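You operate a simulated robot arm through the tools that you are given. There is no shell and no other tool. Be economical: measure what you need, move in short steps, check, and stop when the job is done.

You are at the controls of a simulated two-armed robot. One attempt, no reset.

Task
Tighten the blue flange's two slack nuts, then close its drain and vent.
Fine: slack nuts show orange pads; use the socket key and put it back in its place. Set down upright: socket key.
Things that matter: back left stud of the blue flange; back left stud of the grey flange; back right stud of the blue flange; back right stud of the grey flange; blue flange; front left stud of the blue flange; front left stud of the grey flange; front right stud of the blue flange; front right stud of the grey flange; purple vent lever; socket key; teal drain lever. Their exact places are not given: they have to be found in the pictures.

It is judged by the outcome, as a careful person would: the job done as asked, and still so three seconds after it is handed in. It fails if anything else is knocked over, pushed out of place, dropped, spilled or broken.

Robot
Two 7-joint arms with two-finger parallel grippers on one trunk, on a base that drives. Base frame: it is fixed to the floor where the robot stands at the start and does not move with it; the origin is under the middle of the robot, x ahead of it, y to its left, z up; the surface under the hand at the start is at about z = 0.86. Readings come in m, degrees, newtons and seconds.
The left shoulder is at the start at [0.08, 0.131, 0.947], the right one opposite. With the tool pointing down near the work surface each hand reaches from about 0.4 to 0.86 m from the robot's upright axis, wherever it stands, measured 20 degrees to its own side. Places, roughly: back left stud of the blue flange [0.6, -0.7, 1.1]; back left stud of the grey flange [0.6, -0.2, 1.1]; back right stud of the blue flange [0.6, -0.7, 1.1]; back right stud of the grey flange [0.6, -0.3, 1.1]; blue flange [0.6, -0.7, 1]; front left stud of the blue flange [0.5, -0.7, 1.1]; front left stud of the grey flange [0.5, -0.2, 1.1]; front right stud of the blue flange [0.5, -0.7, 1.1]; front right stud of the grey flange [0.5, -0.3, 1.1]; purple vent lever [0.6, -0.9, 1]; teal drain lever [0.6, -0.6, 1]. Payload 1.57 kg a hand.
Tool frame (each hand has its own): the origin (TCP) lies between the finger pads and is the grasp point; the fingertips stand 0.03 m ahead of it; z points along the fingers, y is the line along which they close. Largest opening 0.11 m; finger width 0.024, thickness 0.012; the body of the gripper, 0.048 by 0.112 m, starts 0.078 m behind the TCP.
Orientation is told as [roll, pitch, yaw] about the base's x, y, z axes, in that order, counted from this pose: with the fingers straight down and closing along the base's y, the tool's x points along the base's -x, its y along +y and its z along -z.

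Tools
- The arms move only by the tool arm_command. It takes "left_commands", "right_commands" or both (then of equal length, played together; a hand with none holds still); each is a list of rows, each a list of 7 numbers: the shift along the tool's x, y, z in mm, then the turn, a rotation vector about the tool's x, y, z in degrees, then the gripper command, from -1 (fully open) to 1 (shut), values between in proportion. In form: [[dx, dy, dz, wx, wy, wz, grip], ...]. A call has 1 to 10 rows; each row is the pose to reach, as a shift and turn from the pose commanded when the call began, along the tool's axes at that moment. Each row takes 0.2 s and may step no farther than 0.05 m and 8.6 degrees from the row before; otherwise, or with a gripper value out of range, the whole call is refused. Where a pose cannot be reached the arm comes as near as it can. A force on the tool above 40 N (or 10 N above the force at the start of the call, whichever is more), or a blocked arm, ends the call early, and 0.2 s more pass. Each finger travels about 0.108 m/s and halts on what it meets, pressing with about 31 N; the grip force reading is that of the motor and also rises with nothing between the fingers. The clock runs only during rows and for 0.2 s after the last one: add rows that repeat a pose to give the fingers time. It gives the time, the measured TCP pose, the force on the tool (base axes), the opening and the grip force at its end, in the units of the frame above (readings bear some noise), with the torque about the TCP (base axes, N m) and any sound that the robot's microphone picked up.
- Cameras (640 x 400 px; columns grow to the right, rows downward): "scene" is now at [-0.0518, -0.0327, 1.4426]; the picture's right is [-0.32, -0.95, 0.00], its down [-0.34, 0.11, -0.93] and it looks along [0.89, -0.30, -0.36] (base axes); focal length 272 px, centre (320, 200). "left" rides on the left gripper at [0.07, -0.016, -0.141] in its tool frame; the picture's right is [0.23, 0.97, 0.00], its down [-0.86, 0.20, -0.48] and it looks along [-0.47, 0.11, 0.88] (tool axes); focal length 222 px, centre (320, 200). "right" rides on the right gripper at [0.07, 0.016, -0.141] in its tool frame; the picture's right is [-0.23, 0.97, 0.00], its down [-0.86, -0.20, -0.48] and it looks along [-0.47, -0.11, 0.88] (tool axes); focal length 222 px, centre (320, 200).
- grab_frame(camera): a new picture of that camera. It takes no simulated time.
- base_move(legs): drives the robot by 1 to 6 legs, each [ahead, left, turn to the left] in m, m and degrees, along the robot's own axes; the way and the turn of a leg run together, so that a leg with both is an arc; at most 1.5 m and 180 degrees a leg. The arms and the cameras ride along, it lands a little off, and it stops where it bumps. It gives what a move gives.
- head_to(pan, tilt): turns the head with the scene camera to pan (to the left, within 109 degrees either way) and tilt (down, from -29 to 69), counted from straight ahead of the robot. It gives what a move gives.
- pixel_to_xyz(camera, pixels): for up to 12 pixels [column, row] of the newest picture of that camera ("zoom" is the newest enlarged one), the place [x, y, z] in the base frame of the surface seen there, good to about 0.002 m. It takes no simulated time.
- close_up(camera, box): a new picture of the part [left, top, right, bottom] of that camera's present view, enlarged. It takes no simulated time.
- finish_job(): hands the job in; it is judged then, once.

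Go step by step. Measure first, check grasps and placings, and put right what went wrong. The budget is 80 turns and 70 pictures, counting those below and the enlarged ones. Unless the task says otherwise, let go and move clear before handing in, and close with one line.

The tools are called as name(argument=value, ...) on one line, values as JSON. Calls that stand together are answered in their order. arm_command: Moves the arms, as the interface text tells. Its arguments: {"type":"object","properties":{"left_commands":{"type":"array","items":{"type":"array","items":{"type":"number"}}},"right_commands":{"type":"array","items":{"type":"array","items":{"type":"number"}}}},"required":[]} The other tools are called the same way: base_move (legs) drives the base; head_to (pan, tilt) turns the head that bears the scene camera; grab_frame (camera) takes a picture; pixel_to_xyz (camera, pixels) gives the place of the surface under pixels of a picture; close_up (camera, box) takes an enlarged picture of a part of a camera's view; finish_job () hands the job in.

At the start:

```text
t: 0.0
left_eef_pos: [0.5041, -0.09, 1.2661]
left_orientation: [-0.1, 0.0, 0.0]
left_ft_force: [0.6, 0.3, -0.3]
left_torque: [0.01, -0.06, -0.01]
left_grip_width: 0.1103
left_grasp_force: 0.0
right_eef_pos: [0.3511, -0.3717, 1.3512]
right_orientation: [0.0, 0.0, -0.1]
right_ft_force: [-0.3, -0.7, 0.5]
right_torque: [0.01, 0.0, 0.02]
right_grip_width: 0.1099
right_grasp_force: 0.0
robot x, y, heading: [0.0027, -0.0024, 0.1]
head pan, tilt: [-18.4, 20.8]
```

scene: 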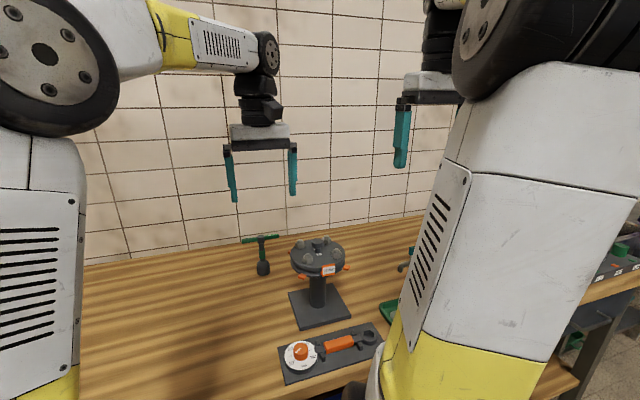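
right: 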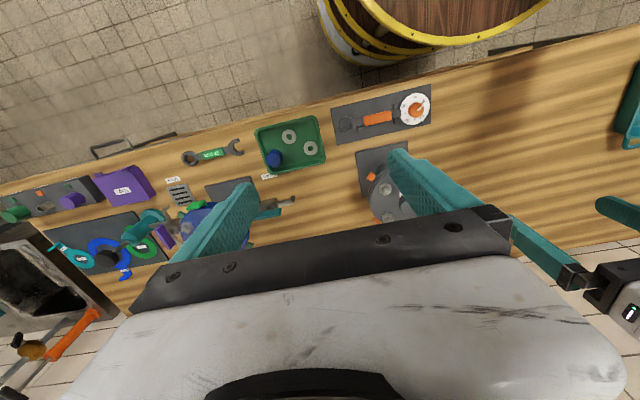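
left: 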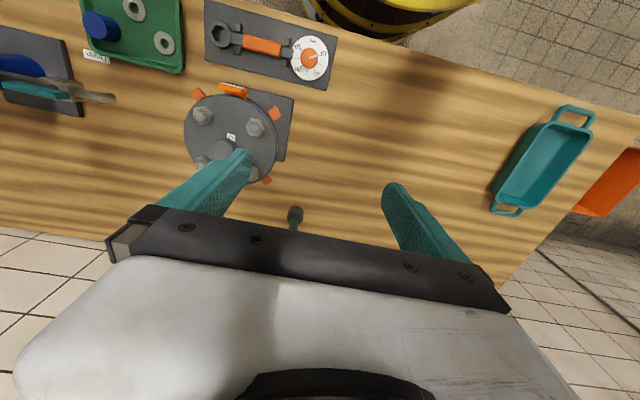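

The scene view shows a grey flange at (318,258) and a green T-handled tool (262,255) behind it. The blue flange is hidden by the right arm, so I'll turn the head toward it.

head_to(pan=-50, tilt=30)

grab_frame(camera="scene")

close_up(camera="right", box=[0, 100, 340, 312])

close_up(camera="left", box=[160, 0, 400, 240])

```text
t: 1.0
left_eef_pos: [0.5033, -0.0893, 1.2669]
left_orientation: [0.0, 0.0, 0.0]
left_ft_force: [0.2, 0.2, 0.3]
left_torque: [0.03, 0.0, 0.0]
left_grip_width: 0.1101
left_grasp_force: 0.0
right_eef_pos: [0.3509, -0.3715, 1.3523]
right_orientation: [0.0, 0.0, 0.0]
right_ft_force: [0.0, 0.8, 0.5]
right_torque: [0.04, -0.02, 0.02]
right_grip_width: 0.1099
right_grasp_force: 0.0
robot x, y, heading: [0.0003, 0.0027, 0.2]
head pan, tilt: [-50.0, 30.0]
```

```text
66 pictures are left
```

scene: 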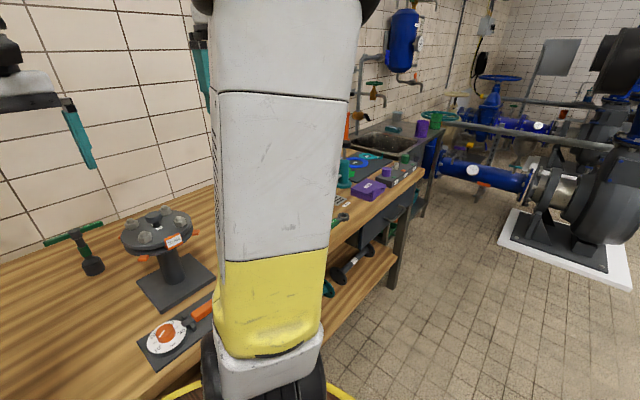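

```text
1.88 times, centred on (170, 206) of right
```

zoom: 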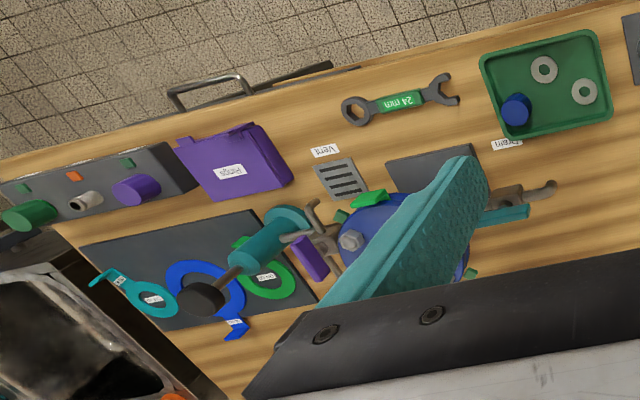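

```text
1.67 times, centred on (280, 120) of left
```

zoom: 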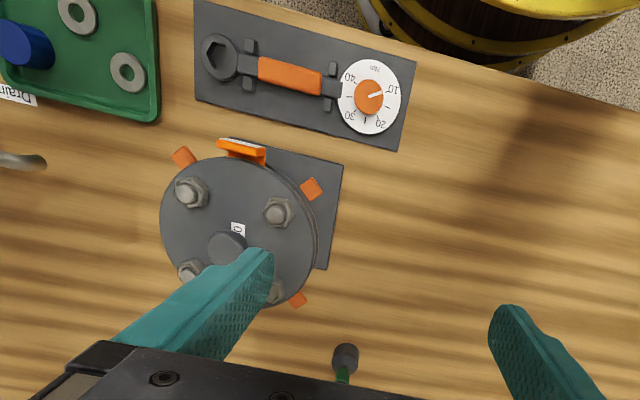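

The right camera shows the blue flange behind the finger, a teal T-tool to its right, and a barrel on my side of the bench (top of picture). I'll measure these places.

grab_frame(camera="right")

pixel_to_xyz(camera="right", pixels=[[360, 60], [455, 25], [545, 8], [400, 90], [300, 110], [100, 172], [185, 228], [200, 157], [150, 228], [380, 190], [110, 270], [270, 205]])

pixel_to_xyz(camera="scene", pixels=[[90, 266], [45, 243], [72, 235], [102, 223], [160, 220], [345, 172], [340, 395], [395, 270], [205, 395], [360, 190], [345, 162], [420, 200]])

```text
63 pictures are left
```

right: 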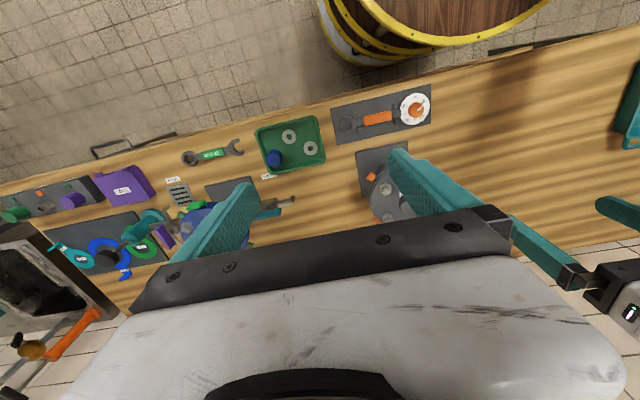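

```text
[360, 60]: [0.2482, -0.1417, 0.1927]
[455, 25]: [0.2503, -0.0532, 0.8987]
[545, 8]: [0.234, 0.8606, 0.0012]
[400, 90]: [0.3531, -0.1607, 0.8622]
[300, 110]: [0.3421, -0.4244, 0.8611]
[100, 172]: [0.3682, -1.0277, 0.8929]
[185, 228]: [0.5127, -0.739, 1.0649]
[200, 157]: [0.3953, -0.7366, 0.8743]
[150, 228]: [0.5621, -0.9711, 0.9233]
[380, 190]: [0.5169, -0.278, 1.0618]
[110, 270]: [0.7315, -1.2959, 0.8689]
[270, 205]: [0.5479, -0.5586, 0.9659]
```

```text
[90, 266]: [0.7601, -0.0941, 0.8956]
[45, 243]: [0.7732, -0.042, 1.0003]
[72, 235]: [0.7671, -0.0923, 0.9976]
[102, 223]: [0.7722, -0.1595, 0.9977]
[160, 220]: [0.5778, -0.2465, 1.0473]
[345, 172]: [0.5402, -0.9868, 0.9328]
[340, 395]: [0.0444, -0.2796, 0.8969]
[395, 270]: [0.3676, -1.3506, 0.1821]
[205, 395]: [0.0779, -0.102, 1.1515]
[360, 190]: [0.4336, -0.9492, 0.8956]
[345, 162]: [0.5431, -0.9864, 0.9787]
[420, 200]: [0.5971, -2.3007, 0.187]
```

The "barrel" is my own base, the bench edge is at x≈0.32, the green T-tool is at (0.766,-0.095), and the teal one at (0.54,-0.985). I'll drive right to be in front of the blue flange and look from there.

base_move(legs=[[0, -0.45, 0]])

head_to(pan=0, tilt=30)

grab_frame(camera="scene")

grab_frame(camera="right")

grab_frame(camera="left")

```text
t: 3.7
left_eef_pos: [0.5067, -0.5339, 1.2665]
left_orientation: [0.0, -0.1, 0.5]
left_ft_force: [0.9, -0.6, 0.6]
left_torque: [-0.02, 0.02, 0.0]
left_grip_width: 0.1099
left_grasp_force: 0.2
right_eef_pos: [0.3566, -0.8166, 1.3507]
right_orientation: [0.0, 0.0, 0.5]
right_ft_force: [0.6, 0.6, -0.3]
right_torque: [-0.01, 0.02, 0.0]
right_grip_width: 0.1099
right_grasp_force: 0.0
robot x, y, heading: [0.0051, -0.4474, 0.8]
head pan, tilt: [-50.0, 30.0]
```

```text
t: 4.9
left_eef_pos: [0.5066, -0.533, 1.2674]
left_orientation: [0.0, 0.0, 0.5]
left_ft_force: [0.6, 0.3, -0.8]
left_torque: [-0.04, -0.01, 0.02]
left_grip_width: 0.1099
left_grasp_force: 0.0
right_eef_pos: [0.3567, -0.8165, 1.3511]
right_orientation: [0.1, 0.0, 0.4]
right_ft_force: [-0.8, -0.1, 0.3]
right_torque: [-0.02, 0.01, 0.0]
right_grip_width: 0.1099
right_grasp_force: 0.0
robot x, y, heading: [-0.0008, -0.4477, 0.4]
head pan, tilt: [0.0, 30.0]
```

```text
62 pictures are left
```

scene: 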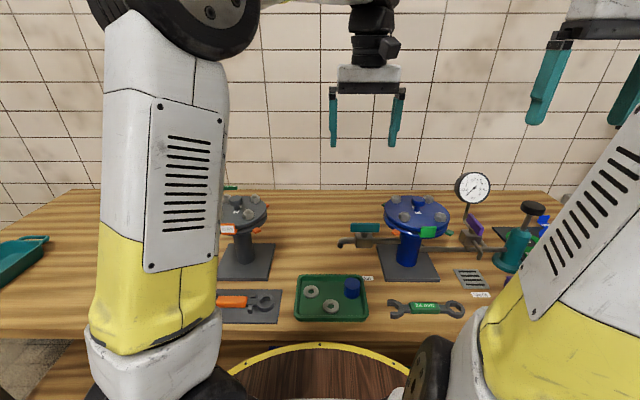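

```text
61 pictures are left
```

right: 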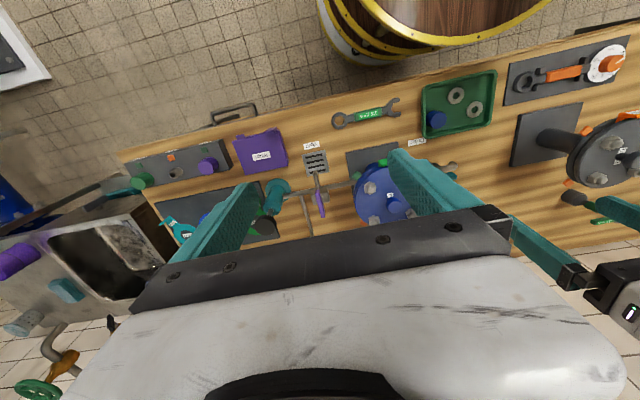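

```text
60 pictures are left
```

left: 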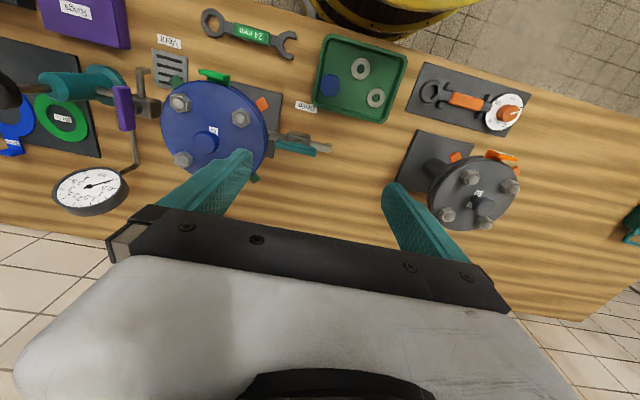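

The blue flange is at (415,215) in the scene. I'll zoom in on it and on the area around its levers.

close_up(camera="scene", box=[330, 160, 530, 300])

close_up(camera="left", box=[110, 40, 350, 200])

pixel_to_xyz(camera="zoom", pixels=[[180, 165], [348, 190], [255, 265], [195, 340], [45, 180], [560, 285], [440, 265], [490, 245], [410, 125], [390, 365], [340, 90], [120, 240]])

```text
2.86 times, centred on (430, 230) of scene
```

zoom: 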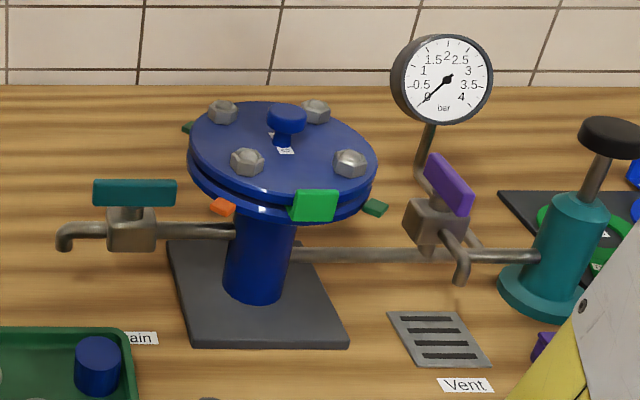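

```text
2.50 times, centred on (230, 120) of left
```

zoom: 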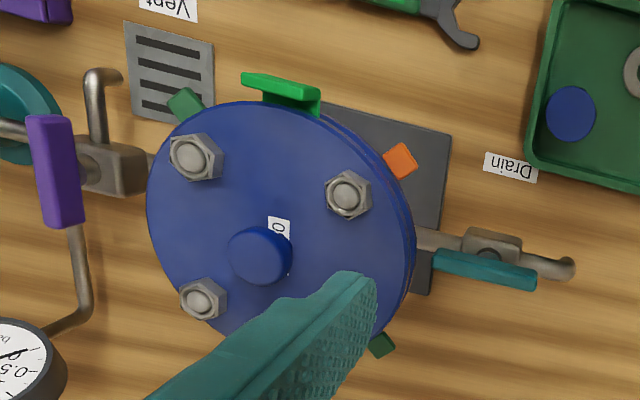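

```text
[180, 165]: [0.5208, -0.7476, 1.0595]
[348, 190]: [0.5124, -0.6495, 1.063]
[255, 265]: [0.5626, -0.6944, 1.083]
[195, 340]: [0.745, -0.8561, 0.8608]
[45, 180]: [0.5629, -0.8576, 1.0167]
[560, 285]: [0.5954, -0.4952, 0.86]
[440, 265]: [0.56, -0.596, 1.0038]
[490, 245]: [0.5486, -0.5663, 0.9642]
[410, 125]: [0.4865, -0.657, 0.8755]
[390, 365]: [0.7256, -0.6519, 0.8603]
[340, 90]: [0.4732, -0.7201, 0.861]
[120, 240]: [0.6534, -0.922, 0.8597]
```

Front-left pad is orange at (400,160) in the zoom, front-right and back-left are green, and back-right is hidden. I'll look closely at the vent valve from the right camera and at the green key from the left.

close_up(camera="right", box=[250, 140, 410, 240])

close_up(camera="scene", box=[440, 160, 540, 300])

pixel_to_xyz(camera="zoom", pixels=[[230, 170], [310, 265], [270, 225], [250, 250], [290, 330], [330, 280], [200, 270], [420, 290], [245, 60]])

```text
4.00 times, centred on (330, 190) of right
```

zoom: 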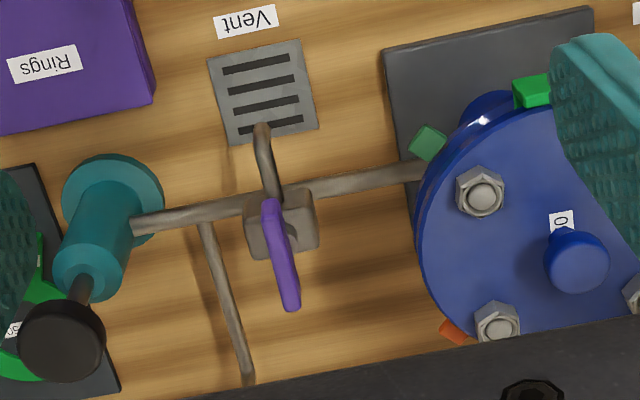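

```text
2.86 times, centred on (490, 230) of scene
```

zoom: 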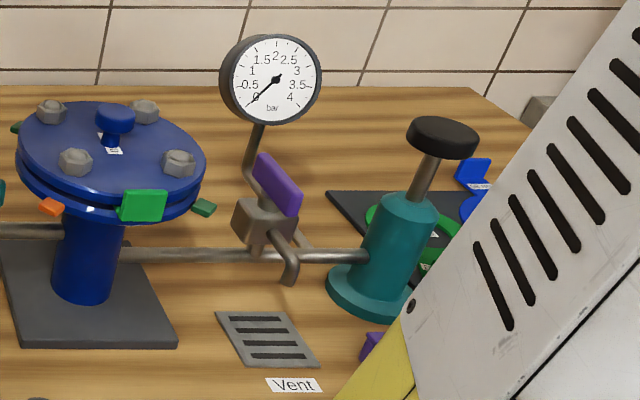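

```text
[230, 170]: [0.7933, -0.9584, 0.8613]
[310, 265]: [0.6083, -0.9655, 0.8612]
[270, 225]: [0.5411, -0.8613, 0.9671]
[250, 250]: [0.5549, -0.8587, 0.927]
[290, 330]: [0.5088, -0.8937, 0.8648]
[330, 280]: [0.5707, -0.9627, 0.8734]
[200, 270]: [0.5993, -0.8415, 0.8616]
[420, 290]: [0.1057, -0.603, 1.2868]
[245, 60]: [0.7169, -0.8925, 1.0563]
```

The back-right pad is orange at (455,330), so the two slack nuts are front-left and back-right. Both levers lie in line with their outlets, so both are open. I'll now move the left hand toward the green T-key for a closer look.

arm_command(left_commands=[[-10, 48, 0, 0, 0, 0, -1], [-20, 96, 0, 0, 0, 0, -1], [-30, 144, 0, 0, 0, 0, -1], [-40, 192, 0, 0, 0, 0, -1], [-50, 240, 0, 0, 0, 0, -1], [-60, 288, 0, 0, 0, 0, -1], [-70, 336, 0, 0, 0, 0, -1], [-80, 384, 0, 0, 0, 0, -1], [-90, 430, 0, 0, 0, 0, -1], [-100, 430, 0, 0, 0, 0, -1]])

head_to(pan=20, tilt=25)

grab_frame(camera="scene")

grab_frame(camera="left")

```text
t: 7.1
left_eef_pos: [0.6037, -0.1, 1.2655]
left_orientation: [0.0, 0.0, 0.5]
left_ft_force: [0.2, 1.2, -0.1]
left_torque: [0.02, -0.02, 0.0]
left_grip_width: 0.11
left_grasp_force: 0.1
right_eef_pos: [0.3569, -0.8169, 1.3528]
right_orientation: [-0.1, 0.0, 0.5]
right_ft_force: [-0.2, 0.1, 0.2]
right_torque: [0.01, 0.0, -0.03]
right_grip_width: 0.1099
right_grasp_force: 0.0
robot x, y, heading: [0.0023, -0.4503, 0.3]
head pan, tilt: [0.0, 30.0]
```

```text
t: 7.9
left_eef_pos: [0.603, -0.1005, 1.2666]
left_orientation: [0.0, 0.0, 0.4]
left_ft_force: [0.2, -0.2, -0.2]
left_torque: [0.0, -0.03, -0.01]
left_grip_width: 0.1099
left_grasp_force: 0.1
right_eef_pos: [0.3573, -0.8157, 1.3513]
right_orientation: [0.1, 0.0, 0.5]
right_ft_force: [-0.4, -0.4, 0.1]
right_torque: [0.0, -0.01, -0.01]
right_grip_width: 0.1101
right_grasp_force: 0.1
robot x, y, heading: [0.0, -0.4482, 0.7]
head pan, tilt: [20.0, 25.0]
```

```text
55 pictures are left
```

scene: 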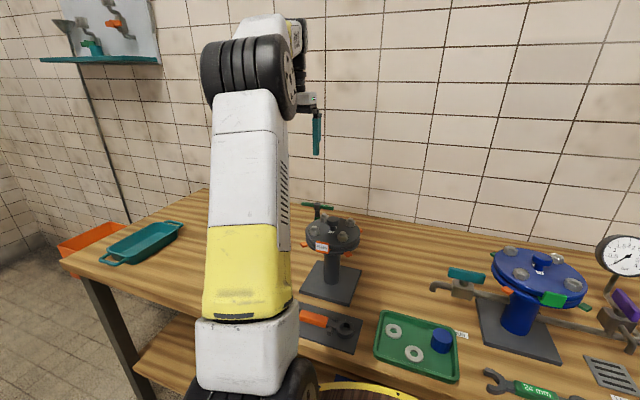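

```text
54 pictures are left
```

left: 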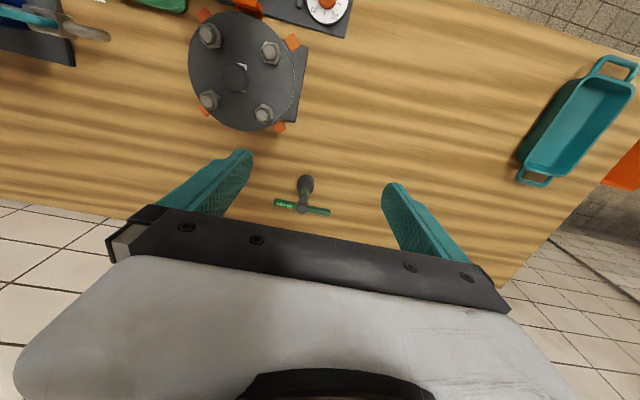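

close_up(camera="left", box=[250, 160, 370, 235])

pixel_to_xyz(camera="zoom", pixels=[[145, 233], [200, 245], [255, 253], [300, 250], [350, 268], [415, 280], [300, 125], [290, 180], [280, 300], [335, 130]])

pixel_to_xyz(camera="left", pixels=[[209, 35], [270, 52], [263, 113], [208, 98]])

close_up(camera="scene", box=[280, 190, 380, 260])

```text
5.33 times, centred on (310, 198) of left
```

zoom: 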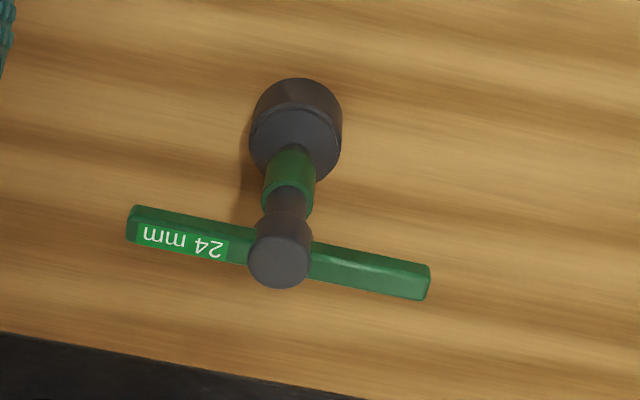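

```text
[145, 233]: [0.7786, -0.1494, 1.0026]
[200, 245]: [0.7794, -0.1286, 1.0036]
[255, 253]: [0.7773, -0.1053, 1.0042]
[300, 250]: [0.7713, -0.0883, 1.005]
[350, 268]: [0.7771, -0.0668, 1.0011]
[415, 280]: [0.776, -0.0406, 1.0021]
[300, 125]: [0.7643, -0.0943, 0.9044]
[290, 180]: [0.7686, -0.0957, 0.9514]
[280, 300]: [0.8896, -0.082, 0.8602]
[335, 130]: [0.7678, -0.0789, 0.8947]
```

```text
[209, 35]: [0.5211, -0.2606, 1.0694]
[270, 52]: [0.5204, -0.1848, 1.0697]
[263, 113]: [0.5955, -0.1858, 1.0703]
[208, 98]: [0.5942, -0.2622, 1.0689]
```

```text
5.71 times, centred on (330, 225) of scene
```

zoom: 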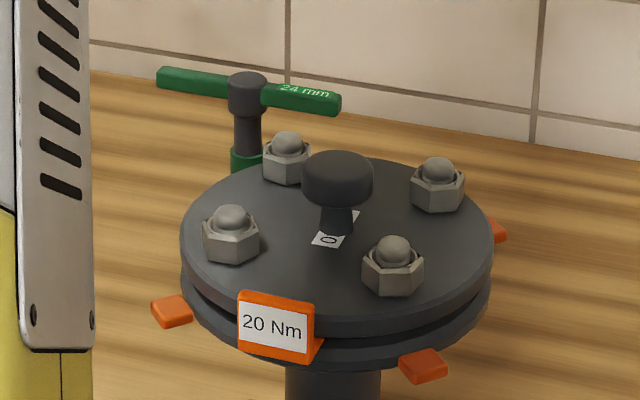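

The socket key (24 mm) stands free on the bench: hub at about (0.771,-0.094), crossbar along y with its top at z≈1.003. I'll move above it and yaw the left hand by 90° so it closes across the bar.

arm_command(left_commands=[[-17, 1, 0, 0, 0, -8.5, -1], [-34, 1, 0, 0, 0, -17, -1], [-51, 2, 0, 0, 0, -25.5, -1], [-68, 3, 0, 0, 0, -34, -1], [-85, 3, 0, 0, 0, -42.5, -1], [-102, 4, 0, 0, 0, -51, -1], [-119, 5, 0, 0, 0, -59.5, -1], [-136, 6, 0, 0, 0, -68, -1], [-153, 6, 0, 0, 0, -76.5, -1], [-167, 6, 0, 0, 0, -85, -1]])

grab_frame(camera="left")

```text
t: 10.1
left_eef_pos: [0.696, -0.1297, 1.2298]
left_orientation: [0.0, -0.4, 81.1]
left_ft_force: [0.8, -0.5, -0.6]
left_torque: [-0.06, -0.01, -0.01]
left_grip_width: 0.11
left_grasp_force: 0.1
left hand out of reach, approached as far as the arm can: row 4, 5, 6, 7, 8, 9, 10
right_eef_pos: [0.3566, -0.8162, 1.353]
right_orientation: [0.0, -0.2, 0.5]
right_ft_force: [1.2, 0.1, 0.0]
right_torque: [-0.05, 0.05, 0.01]
right_grip_width: 0.1098
right_grasp_force: 0.1
robot x, y, heading: [0.0016, -0.449, 0.4]
head pan, tilt: [20.0, 25.0]
```

```text
51 pictures are left
```

left: 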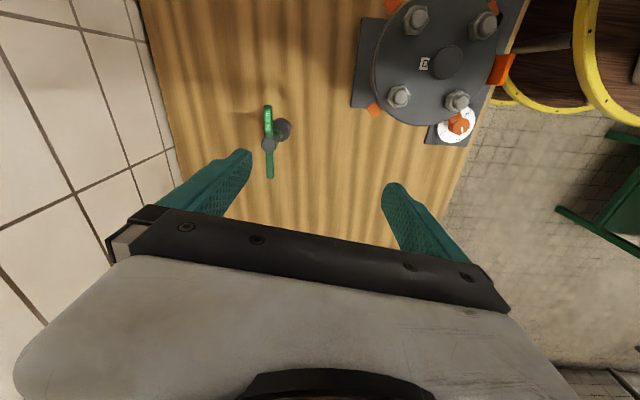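

The left hand runs out of reach at this height, so I'll drive left 0.22 m and forward 0.03 m to bring the key within range.

base_move(legs=[[0.03, 0.22, 0]])

```text
t: 11.8
left_eef_pos: [0.7235, 0.0965, 1.2295]
left_orientation: [0.2, -0.4, 81.2]
left_ft_force: [-0.4, 0.6, 0.2]
left_torque: [0.01, -0.01, 0.01]
left_grip_width: 0.1101
left_grasp_force: 0.1
right_eef_pos: [0.3851, -0.5904, 1.3513]
right_orientation: [0.0, 0.1, 0.7]
right_ft_force: [0.5, 0.3, -0.4]
right_torque: [-0.02, -0.01, 0.01]
right_grip_width: 0.11
right_grasp_force: 0.2
robot x, y, heading: [0.0278, -0.2235, 0.6]
head pan, tilt: [20.0, 25.0]
```

arm_command(left_commands=[[36, -15, 10, 0, 0, -2, -1], [72, -30, 20, 0, 0, -4, -1], [109, -46, 30, 0, 0, -6, -1], [145, -61, 40, 0, 0, -8, -1], [181, -76, 50, 0, 0, -8.8, -1], [181, -76, 50, 0, 0, -8.8, -1]])

grab_frame(camera="left")

```text
t: 13.2
left_eef_pos: [0.7712, -0.094, 1.1753]
left_orientation: [0.1, -0.3, 89.8]
left_ft_force: [0.5, 0.1, -0.1]
left_torque: [0.01, -0.03, 0.01]
left_grip_width: 0.1103
left_grasp_force: 0.1
right_eef_pos: [0.3852, -0.5918, 1.3512]
right_orientation: [0.0, 0.0, 0.5]
right_ft_force: [-0.4, -0.5, 0.0]
right_torque: [0.01, -0.06, 0.0]
right_grip_width: 0.1101
right_grasp_force: 0.1
robot x, y, heading: [0.0281, -0.2238, 0.7]
head pan, tilt: [20.0, 25.0]
```

```text
50 pictures are left
```

left: 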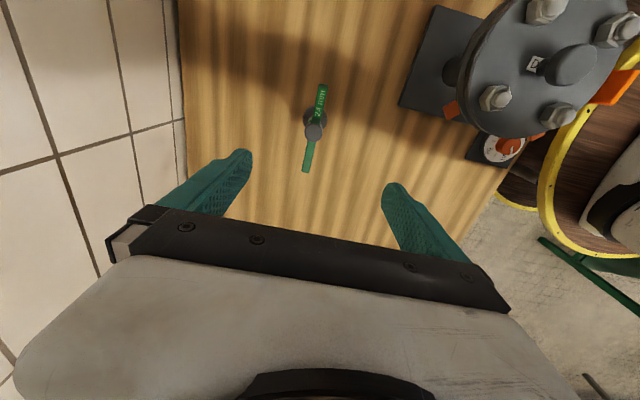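

close_up(camera="left", box=[270, 70, 370, 190])

pixel_to_xyz(camera="left", pixels=[[314, 131], [322, 88], [306, 168], [308, 131], [320, 132], [314, 136]])

```text
3.33 times, centred on (320, 130) of left
```

zoom: 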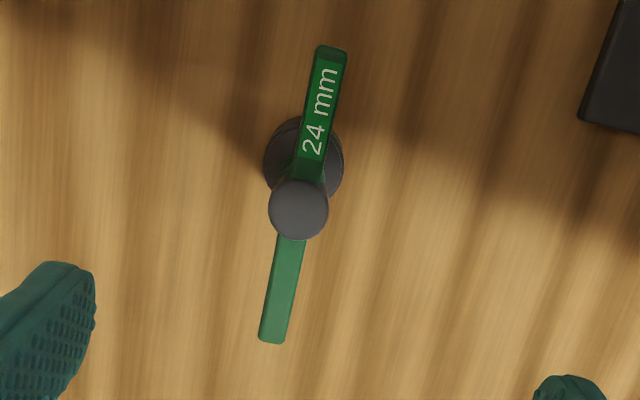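

```text
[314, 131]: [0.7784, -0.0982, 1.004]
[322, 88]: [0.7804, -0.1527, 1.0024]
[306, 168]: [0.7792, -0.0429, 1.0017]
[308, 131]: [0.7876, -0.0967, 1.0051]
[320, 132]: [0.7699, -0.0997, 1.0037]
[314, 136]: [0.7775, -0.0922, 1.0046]
```

Hub is at (0.778,-0.097), top z≈1.004. I'll correct by 7 mm and descend around the hub, leaving the fingers open.

arm_command(left_commands=[[3, -7, 20, 0, 0, 0, -1], [3, -7, 65, 0, 0, 0, -1], [3, -7, 110, 0, 0, 0, -1], [3, -7, 150, 0, 0, 0, -1], [3, -7, 185, 0, 0, 0, -1], [3, -7, 185, 0, 0, 0, -1]])

grab_frame(camera="left")

```text
t: 14.6
left_eef_pos: [0.7764, -0.0943, 0.9918]
left_orientation: [-0.1, -0.4, 89.9]
left_ft_force: [0.9, -0.9, 0.4]
left_torque: [0.0, 0.0, -0.02]
left_grip_width: 0.11
left_grasp_force: 0.2
right_eef_pos: [0.3859, -0.5907, 1.3517]
right_orientation: [0.0, 0.0, 0.6]
right_ft_force: [0.2, 0.7, -0.6]
right_torque: [-0.01, -0.02, -0.03]
right_grip_width: 0.1098
right_grasp_force: 0.0
robot x, y, heading: [0.0252, -0.2214, 1.0]
head pan, tilt: [20.0, 25.0]
```

```text
48 pictures are left
```

left: 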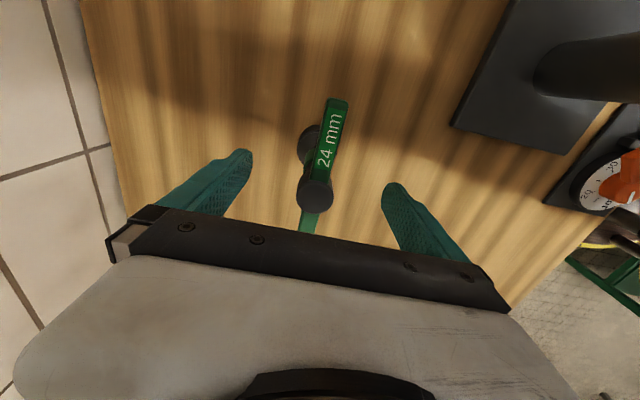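

Hub top at (315,193) is about 6 mm toward tool +x of centre. I'll shift by that and close.

arm_command(left_commands=[[6, -3, 3, 0, 0, 0, -1], [6, -3, 3, 0, 0, 0, 0], [6, -3, 3, 0, 0, 0, 0.5], [6, -3, 3, 0, 0, 0, 1], [6, -3, 3, 0, 0, 0, 1], [6, -3, 3, 0, 0, 0, 1]])

close_up(camera="left", box=[220, 80, 420, 240])

```text
t: 16.0
left_eef_pos: [0.779, -0.1009, 0.9897]
left_orientation: [0.0, -0.3, 89.9]
left_ft_force: [1.2, 0.8, 0.6]
left_torque: [-0.01, -0.04, -0.03]
left_grip_width: 0.0254
left_grasp_force: 31.2
right_eef_pos: [0.3851, -0.5921, 1.352]
right_orientation: [0.0, 0.1, 0.7]
right_ft_force: [-0.5, 0.9, 0.9]
right_torque: [-0.01, -0.04, -0.01]
right_grip_width: 0.1101
right_grasp_force: 0.0
robot x, y, heading: [0.0313, -0.223, 1.0]
head pan, tilt: [20.0, 25.0]
```

```text
2.50 times, centred on (320, 160) of left
```

zoom: 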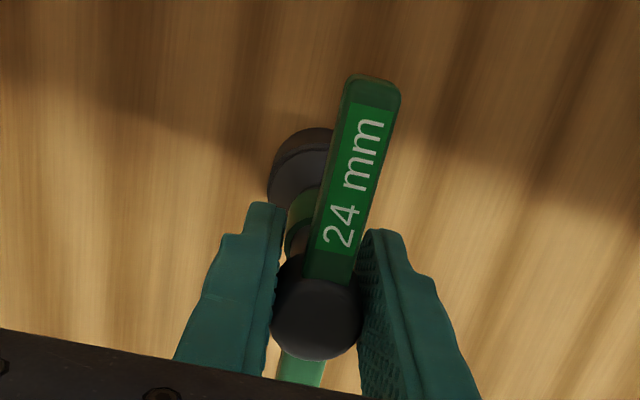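

The hub is gripped (25 mm, 31 N). I'll lift it and pull back to a clear height.

arm_command(left_commands=[[0, 0, -10, 0, 0, 0, 1], [0, 0, -45, 0, 0, 0, 1], [-10, 15, -85, 0, 0, 0, 1], [-20, 35, -125, 0, 0, 0, 1], [-30, 55, -165, 0, 0, 0, 1], [-40, 75, -205, 0, 0, 0, 1], [-40, 95, -245, 0, 0, 0, 1], [-40, 120, -280, 0, 0, 0, 1], [-40, 150, -290, 0, 0, 0, 1], [-40, 150, -290, 0, 0, 0, 1]])

grab_frame(camera="left")

```text
t: 18.2
left_eef_pos: [0.63, -0.0618, 1.281]
left_orientation: [0.0, -0.4, 89.9]
left_ft_force: [-0.5, -0.5, -2.9]
left_torque: [-0.01, 0.0, -0.01]
left_grip_width: 0.0252
left_grasp_force: 30.8
right_eef_pos: [0.3854, -0.5914, 1.3511]
right_orientation: [0.0, 0.0, 0.7]
right_ft_force: [-0.2, -0.3, -0.2]
right_torque: [0.01, -0.01, -0.02]
right_grip_width: 0.1098
right_grasp_force: 0.0
robot x, y, heading: [0.031, -0.2211, 0.4]
head pan, tilt: [20.0, 25.0]
```

```text
46 pictures are left
```

left: 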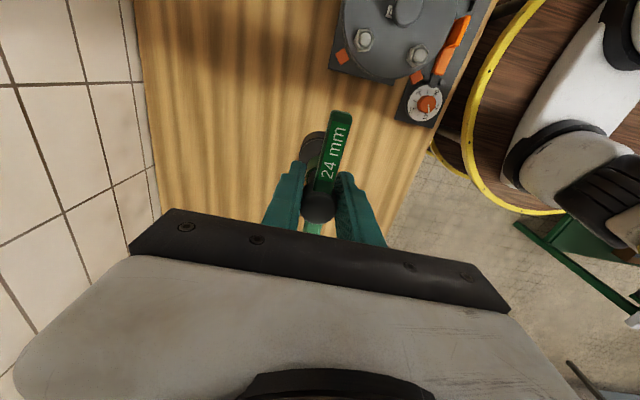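

Key held (2.9 N). I'll drive right 0.48 m so the blue flange is in front of the left hand.

base_move(legs=[[0, -0.48, -0.5]])

head_to(pan=0, tilt=32)

grab_frame(camera="left")

grab_frame(camera="scene")

```text
t: 21.1
left_eef_pos: [0.6337, -0.5595, 1.281]
left_orientation: [0.1, -0.3, 88.9]
left_ft_force: [0.5, -1.0, -2.8]
left_torque: [-0.05, -0.03, -0.02]
left_grip_width: 0.0252
left_grasp_force: 30.8
right_eef_pos: [0.3794, -1.0838, 1.3528]
right_orientation: [0.0, 0.0, -0.4]
right_ft_force: [0.5, 0.4, 0.5]
right_torque: [-0.05, 0.02, 0.03]
right_grip_width: 0.1102
right_grasp_force: 0.1
robot x, y, heading: [0.0341, -0.7089, -0.3]
head pan, tilt: [20.0, 25.0]
```

```text
t: 21.9
left_eef_pos: [0.6338, -0.5583, 1.2814]
left_orientation: [0.0, -0.4, 88.9]
left_ft_force: [0.3, 0.0, -2.6]
left_torque: [-0.01, 0.01, -0.02]
left_grip_width: 0.0252
left_grasp_force: 31.5
right_eef_pos: [0.3798, -1.0841, 1.3505]
right_orientation: [0.0, 0.0, -0.5]
right_ft_force: [0.4, 0.2, -0.8]
right_torque: [-0.04, 0.0, 0.03]
right_grip_width: 0.11
right_grasp_force: 0.0
robot x, y, heading: [0.0296, -0.7068, -0.3]
head pan, tilt: [0.0, 32.0]
```

```text
45 pictures are left
```

left: 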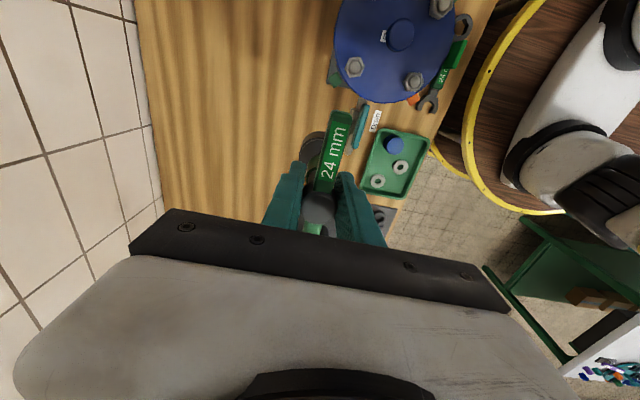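

```text
44 pictures are left
```

scene: 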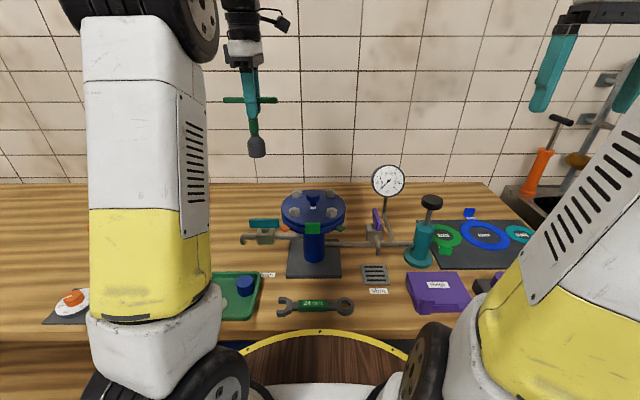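

Key still well held. Now I'll measure all four nut centres precisely.

close_up(camera="scene", box=[270, 175, 360, 235])

close_up(camera="left", box=[320, 0, 480, 110])

pixel_to_xyz(camera="zoom", pixels=[[140, 265], [376, 325], [483, 30], [376, 303], [140, 285], [500, 10]])

```text
6.67 times, centred on (315, 205) of scene
```

zoom: 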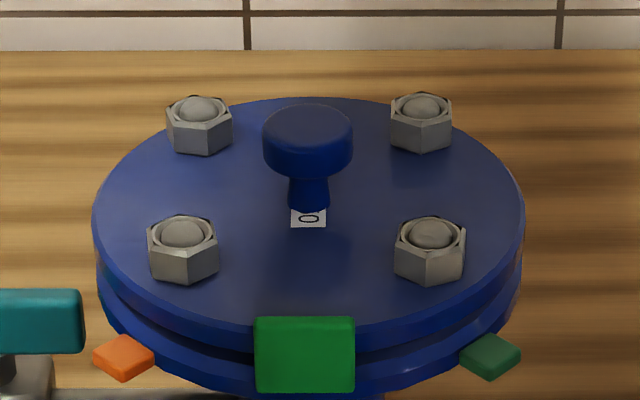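

```text
3.64 times, centred on (400, 55) of left
```

zoom: 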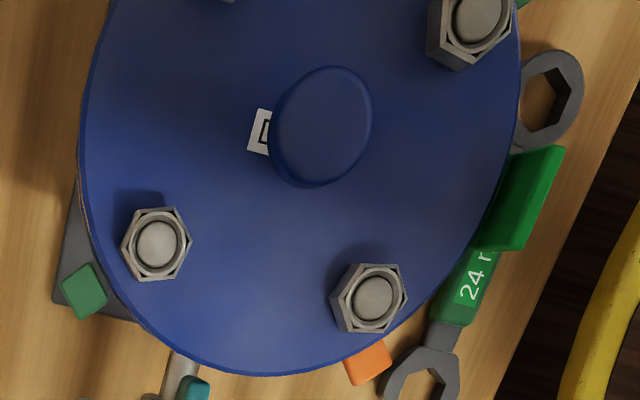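

```text
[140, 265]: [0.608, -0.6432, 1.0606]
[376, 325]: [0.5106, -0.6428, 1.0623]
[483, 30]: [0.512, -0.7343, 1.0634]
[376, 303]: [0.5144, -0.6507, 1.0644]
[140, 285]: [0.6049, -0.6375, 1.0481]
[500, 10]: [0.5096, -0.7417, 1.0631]
```

pixel_to_xyz(camera="zoom", pixels=[[158, 245], [374, 298], [478, 15], [346, 295], [401, 293], [374, 270], [374, 323], [125, 235], [186, 238], [330, 125]])

close_up(camera="scene", box=[270, 175, 360, 235])

pixel_to_xyz(camera="zoom", pixels=[[182, 228], [433, 228], [420, 102], [197, 105], [390, 127], [451, 120], [180, 262], [148, 255], [217, 250]])

```text
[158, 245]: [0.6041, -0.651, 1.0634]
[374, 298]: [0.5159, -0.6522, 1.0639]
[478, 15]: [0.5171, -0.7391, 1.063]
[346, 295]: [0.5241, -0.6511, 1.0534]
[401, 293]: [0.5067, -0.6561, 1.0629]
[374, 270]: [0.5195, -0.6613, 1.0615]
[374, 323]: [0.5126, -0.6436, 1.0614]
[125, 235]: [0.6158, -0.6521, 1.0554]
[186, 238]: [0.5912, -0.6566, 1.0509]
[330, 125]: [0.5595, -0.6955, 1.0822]
```

```text
6.67 times, centred on (315, 205) of scene
```

zoom: 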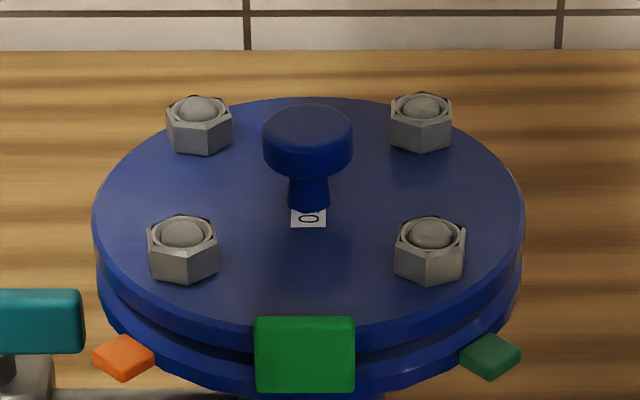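

```text
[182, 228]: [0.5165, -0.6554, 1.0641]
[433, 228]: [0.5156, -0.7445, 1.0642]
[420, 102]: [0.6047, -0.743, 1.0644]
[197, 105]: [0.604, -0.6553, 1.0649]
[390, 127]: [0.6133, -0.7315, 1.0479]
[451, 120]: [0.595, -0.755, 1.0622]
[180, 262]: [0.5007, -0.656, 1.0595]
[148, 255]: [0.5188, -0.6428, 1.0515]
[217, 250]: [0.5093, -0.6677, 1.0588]
```

Nut centres: FL (0.516,-0.653), BR (0.604,-0.742), tops at z≈1.062. The socket bottom is about 0.13 m below the TCP, so I'll go above the front-left nut.

arm_command(left_commands=[[24, 29, 0, 0, 0, 0, 1], [48, 58, 0, 0, 0, 0, 1], [72, 87, 0, 0, 0, 0, 1], [97, 116, 0, 0, 0, 0, 1], [97, 116, 30, 0, 0, 0, 1], [97, 116, 60, 0, 0, 0, 1], [97, 116, 60, 0, 0, 0, 1]])

grab_frame(camera="left")

grab_frame(camera="scene")

```text
t: 23.5
left_eef_pos: [0.5148, -0.6545, 1.2192]
left_orientation: [0.0, -0.3, 88.9]
left_ft_force: [0.1, 0.0, -3.2]
left_torque: [-0.03, 0.05, -0.01]
left_grip_width: 0.0255
left_grasp_force: 31.0
right_eef_pos: [0.3789, -1.0844, 1.3509]
right_orientation: [0.0, 0.0, -0.4]
right_ft_force: [-0.4, -0.5, -0.4]
right_torque: [0.02, 0.04, 0.03]
right_grip_width: 0.1102
right_grasp_force: 0.0
robot x, y, heading: [0.0317, -0.7102, -0.5]
head pan, tilt: [0.0, 32.0]
```

```text
40 pictures are left
```

left: 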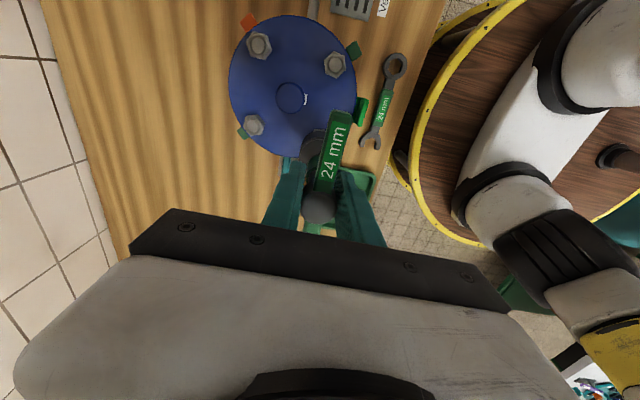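

```text
39 pictures are left
```

scene: 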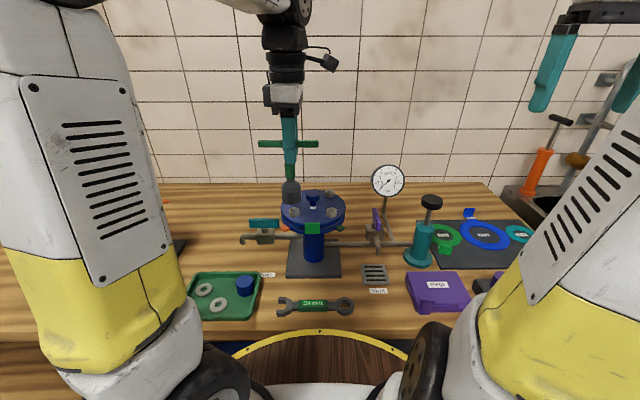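

Back-right pad is orange (250,22), confirming it. I'll measure the key axis from the scene view: socket and hub.

close_up(camera="scene", box=[250, 120, 350, 230])

pixel_to_xyz(camera="zoom", pixels=[[262, 240], [242, 250], [280, 250], [260, 265], [265, 165], [262, 195], [262, 82], [130, 80], [395, 83]])

pixel_to_xyz(camera="left", pixels=[[319, 207], [308, 207], [330, 207], [319, 200], [313, 150], [338, 120]])

```text
3.64 times, centred on (300, 175) of scene
```

zoom: 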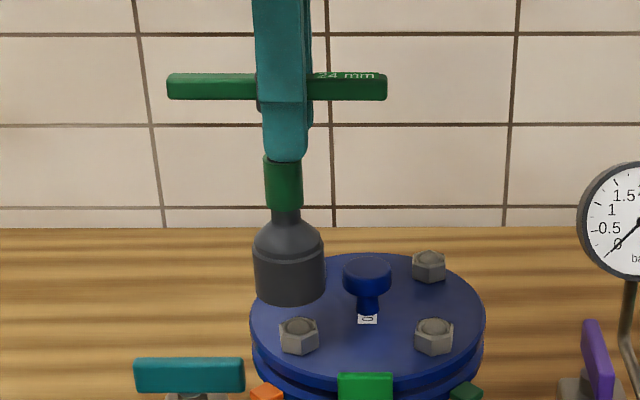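

```text
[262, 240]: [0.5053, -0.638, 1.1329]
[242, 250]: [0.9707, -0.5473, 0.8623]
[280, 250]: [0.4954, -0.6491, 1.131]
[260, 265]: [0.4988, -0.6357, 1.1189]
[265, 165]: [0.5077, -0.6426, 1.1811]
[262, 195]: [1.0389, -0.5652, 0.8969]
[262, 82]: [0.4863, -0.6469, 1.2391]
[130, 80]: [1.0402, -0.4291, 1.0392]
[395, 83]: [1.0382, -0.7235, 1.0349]
```

```text
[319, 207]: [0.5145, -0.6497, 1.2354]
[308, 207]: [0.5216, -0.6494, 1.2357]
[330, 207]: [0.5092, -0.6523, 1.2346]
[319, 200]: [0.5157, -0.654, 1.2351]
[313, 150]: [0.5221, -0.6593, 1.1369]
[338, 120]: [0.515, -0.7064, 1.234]
```

pixel_to_xyz(camera="zoom", pixels=[[289, 280], [289, 298], [258, 280], [320, 280], [289, 240], [285, 185], [272, 185], [298, 185], [170, 85], [384, 85]])

```text
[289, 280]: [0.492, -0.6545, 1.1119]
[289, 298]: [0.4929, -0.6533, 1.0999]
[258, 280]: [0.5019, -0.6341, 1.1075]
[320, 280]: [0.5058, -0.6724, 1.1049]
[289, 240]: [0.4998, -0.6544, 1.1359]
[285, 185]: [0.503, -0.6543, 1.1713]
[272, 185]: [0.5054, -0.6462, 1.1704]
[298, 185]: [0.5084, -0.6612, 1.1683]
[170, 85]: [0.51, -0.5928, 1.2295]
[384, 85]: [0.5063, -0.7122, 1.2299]
```

Socket axis is at about (0.514,-0.6535) and its bottom at z≈1.091. I'll nudge +1 mm in x and lower gently onto the nut.

arm_command(left_commands=[[0, -1, 12, 0, 0, 0, 1], [0, -1, 20, 0, 0, 0, 1], [0, -1, 25, 0, 0, 0, 1], [0, -1, 29, 0, 0, 0, 1], [0, -1, 32, 0, 0, 0, 1], [0, -1, 35, 0, 0, 0, 1], [0, -1, 38, 0, 0, 0, 1]])

close_up(camera="scene", box=[260, 150, 360, 230])

```text
t: 25.1
left_eef_pos: [0.5169, -0.6529, 1.182]
left_orientation: [-0.1, -0.3, 88.9]
left_ft_force: [0.9, 1.9, 23.7]
left_torque: [0.1, 0.05, -0.01]
left_grip_width: 0.0251
left_grasp_force: 31.0
right_eef_pos: [0.3792, -1.0844, 1.3514]
right_orientation: [-0.1, -0.1, -0.5]
right_ft_force: [-0.3, -0.3, -0.1]
right_torque: [0.0, -0.02, -0.01]
right_grip_width: 0.1098
right_grasp_force: 0.0
robot x, y, heading: [0.0304, -0.7079, -0.5]
head pan, tilt: [0.0, 32.0]
```

```text
5.00 times, centred on (310, 190) of scene
```

zoom: 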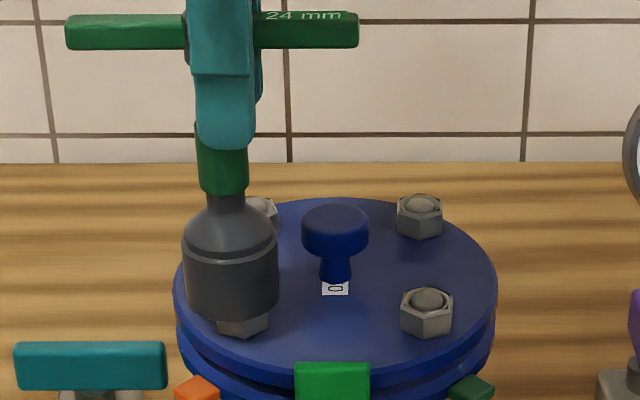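

The socket sits on top of the nut, unengaged (23.7 N); the nut at (242,315) looks offset right of the socket (231,270). Measuring both.

pixel_to_xyz(camera="zoom", pixels=[[231, 290], [231, 270], [188, 280], [274, 280], [240, 328], [222, 325], [265, 322], [200, 280], [260, 280], [427, 298], [221, 165], [231, 312]])

```text
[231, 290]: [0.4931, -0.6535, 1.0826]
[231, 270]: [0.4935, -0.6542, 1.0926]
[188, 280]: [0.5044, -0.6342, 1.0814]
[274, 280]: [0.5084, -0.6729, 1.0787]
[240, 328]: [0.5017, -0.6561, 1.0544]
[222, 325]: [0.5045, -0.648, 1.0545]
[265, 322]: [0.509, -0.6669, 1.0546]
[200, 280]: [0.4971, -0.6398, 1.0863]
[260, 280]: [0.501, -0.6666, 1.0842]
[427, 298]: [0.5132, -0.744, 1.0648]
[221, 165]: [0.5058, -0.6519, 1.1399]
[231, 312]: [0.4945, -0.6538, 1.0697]
```

Socket centre is about 1–2 mm off the nut and the hex isn't aligned. I'll shift 1.5 mm toward the nut centre and turn clockwise in small steps with slight downward pressure to find engagement.

arm_command(left_commands=[[1.5, -1, -1, 0, 0, 0, 1], [1.5, -1, 0, 0, 0, 5, 1], [1.5, -1, 0.5, 0, 0, 10, 1], [1.5, -1, 1, 0, 0, 15, 1], [1.5, -1, 1.5, 0, 0, 20, 1], [1.5, -1, 2, 0, 0, 25, 1], [1.5, -1, 2, 0, 0, 30, 1]])

close_up(camera="scene", box=[260, 150, 360, 230])

```text
t: 26.7
left_eef_pos: [0.5164, -0.6549, 1.1804]
left_orientation: [0.0, -0.3, 58.9]
left_ft_force: [0.8, 0.9, 19.4]
left_torque: [0.12, 0.09, 0.09]
left_grip_width: 0.0253
left_grasp_force: 30.6
right_eef_pos: [0.3797, -1.0851, 1.3506]
right_orientation: [0.1, -0.1, -0.4]
right_ft_force: [0.0, 0.4, 0.1]
right_torque: [-0.01, 0.0, 0.01]
right_grip_width: 0.1097
right_grasp_force: 0.1
robot x, y, heading: [0.0307, -0.7092, -0.4]
head pan, tilt: [0.0, 32.0]
```

```text
5.00 times, centred on (310, 190) of scene
```

zoom: 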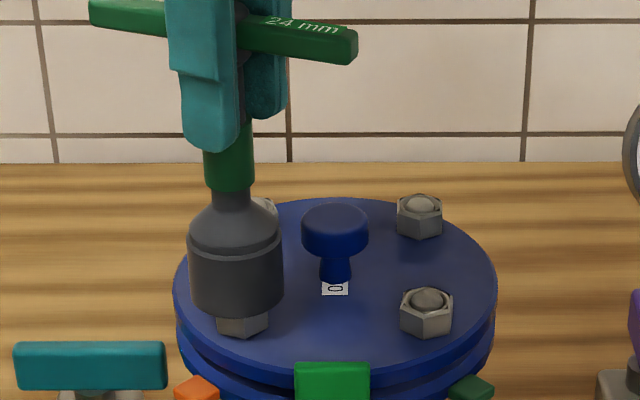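

Still on top; the nut hasn't moved. Nut (242) remains right of socket centre (236), so I'll shift another 1.2 mm and continue turning.

arm_command(left_commands=[[1, -0.6, 0, 0, 0, 4, 1], [1, -0.6, 0.5, 0, 0, 8, 1], [1, -0.6, 1, 0, 0, 12, 1], [1, -0.6, 1, 0, 0, 16, 1], [1, -0.6, 1.5, 0, 0, 20, 1], [1, -0.6, 1.5, 0, 0, 24, 1], [1, -0.6, 2, 0, 0, 28, 1], [1, -0.6, 2, 0, 0, 32, 1], [1, -0.6, 2, 0, 0, 36, 1]])

close_up(camera="scene", box=[260, 150, 360, 230])

```text
t: 28.7
left_eef_pos: [0.5188, -0.6558, 1.1787]
left_orientation: [0.4, -0.3, 22.8]
left_ft_force: [1.8, 0.7, 22.9]
left_torque: [0.18, -0.09, 0.09]
left_grip_width: 0.0249
left_grasp_force: 30.8
right_eef_pos: [0.3795, -1.0857, 1.3515]
right_orientation: [0.0, 0.0, -0.4]
right_ft_force: [0.1, -0.4, 0.1]
right_torque: [0.03, -0.02, 0.0]
right_grip_width: 0.1099
right_grasp_force: 0.0
robot x, y, heading: [0.0316, -0.7153, -0.3]
head pan, tilt: [0.0, 32.0]
```

```text
5.00 times, centred on (310, 190) of scene
```

zoom: 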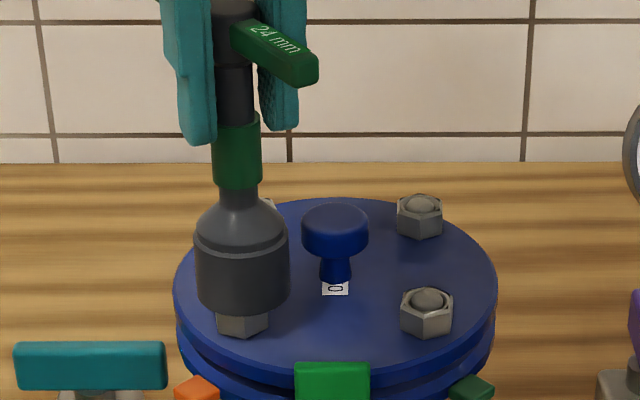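

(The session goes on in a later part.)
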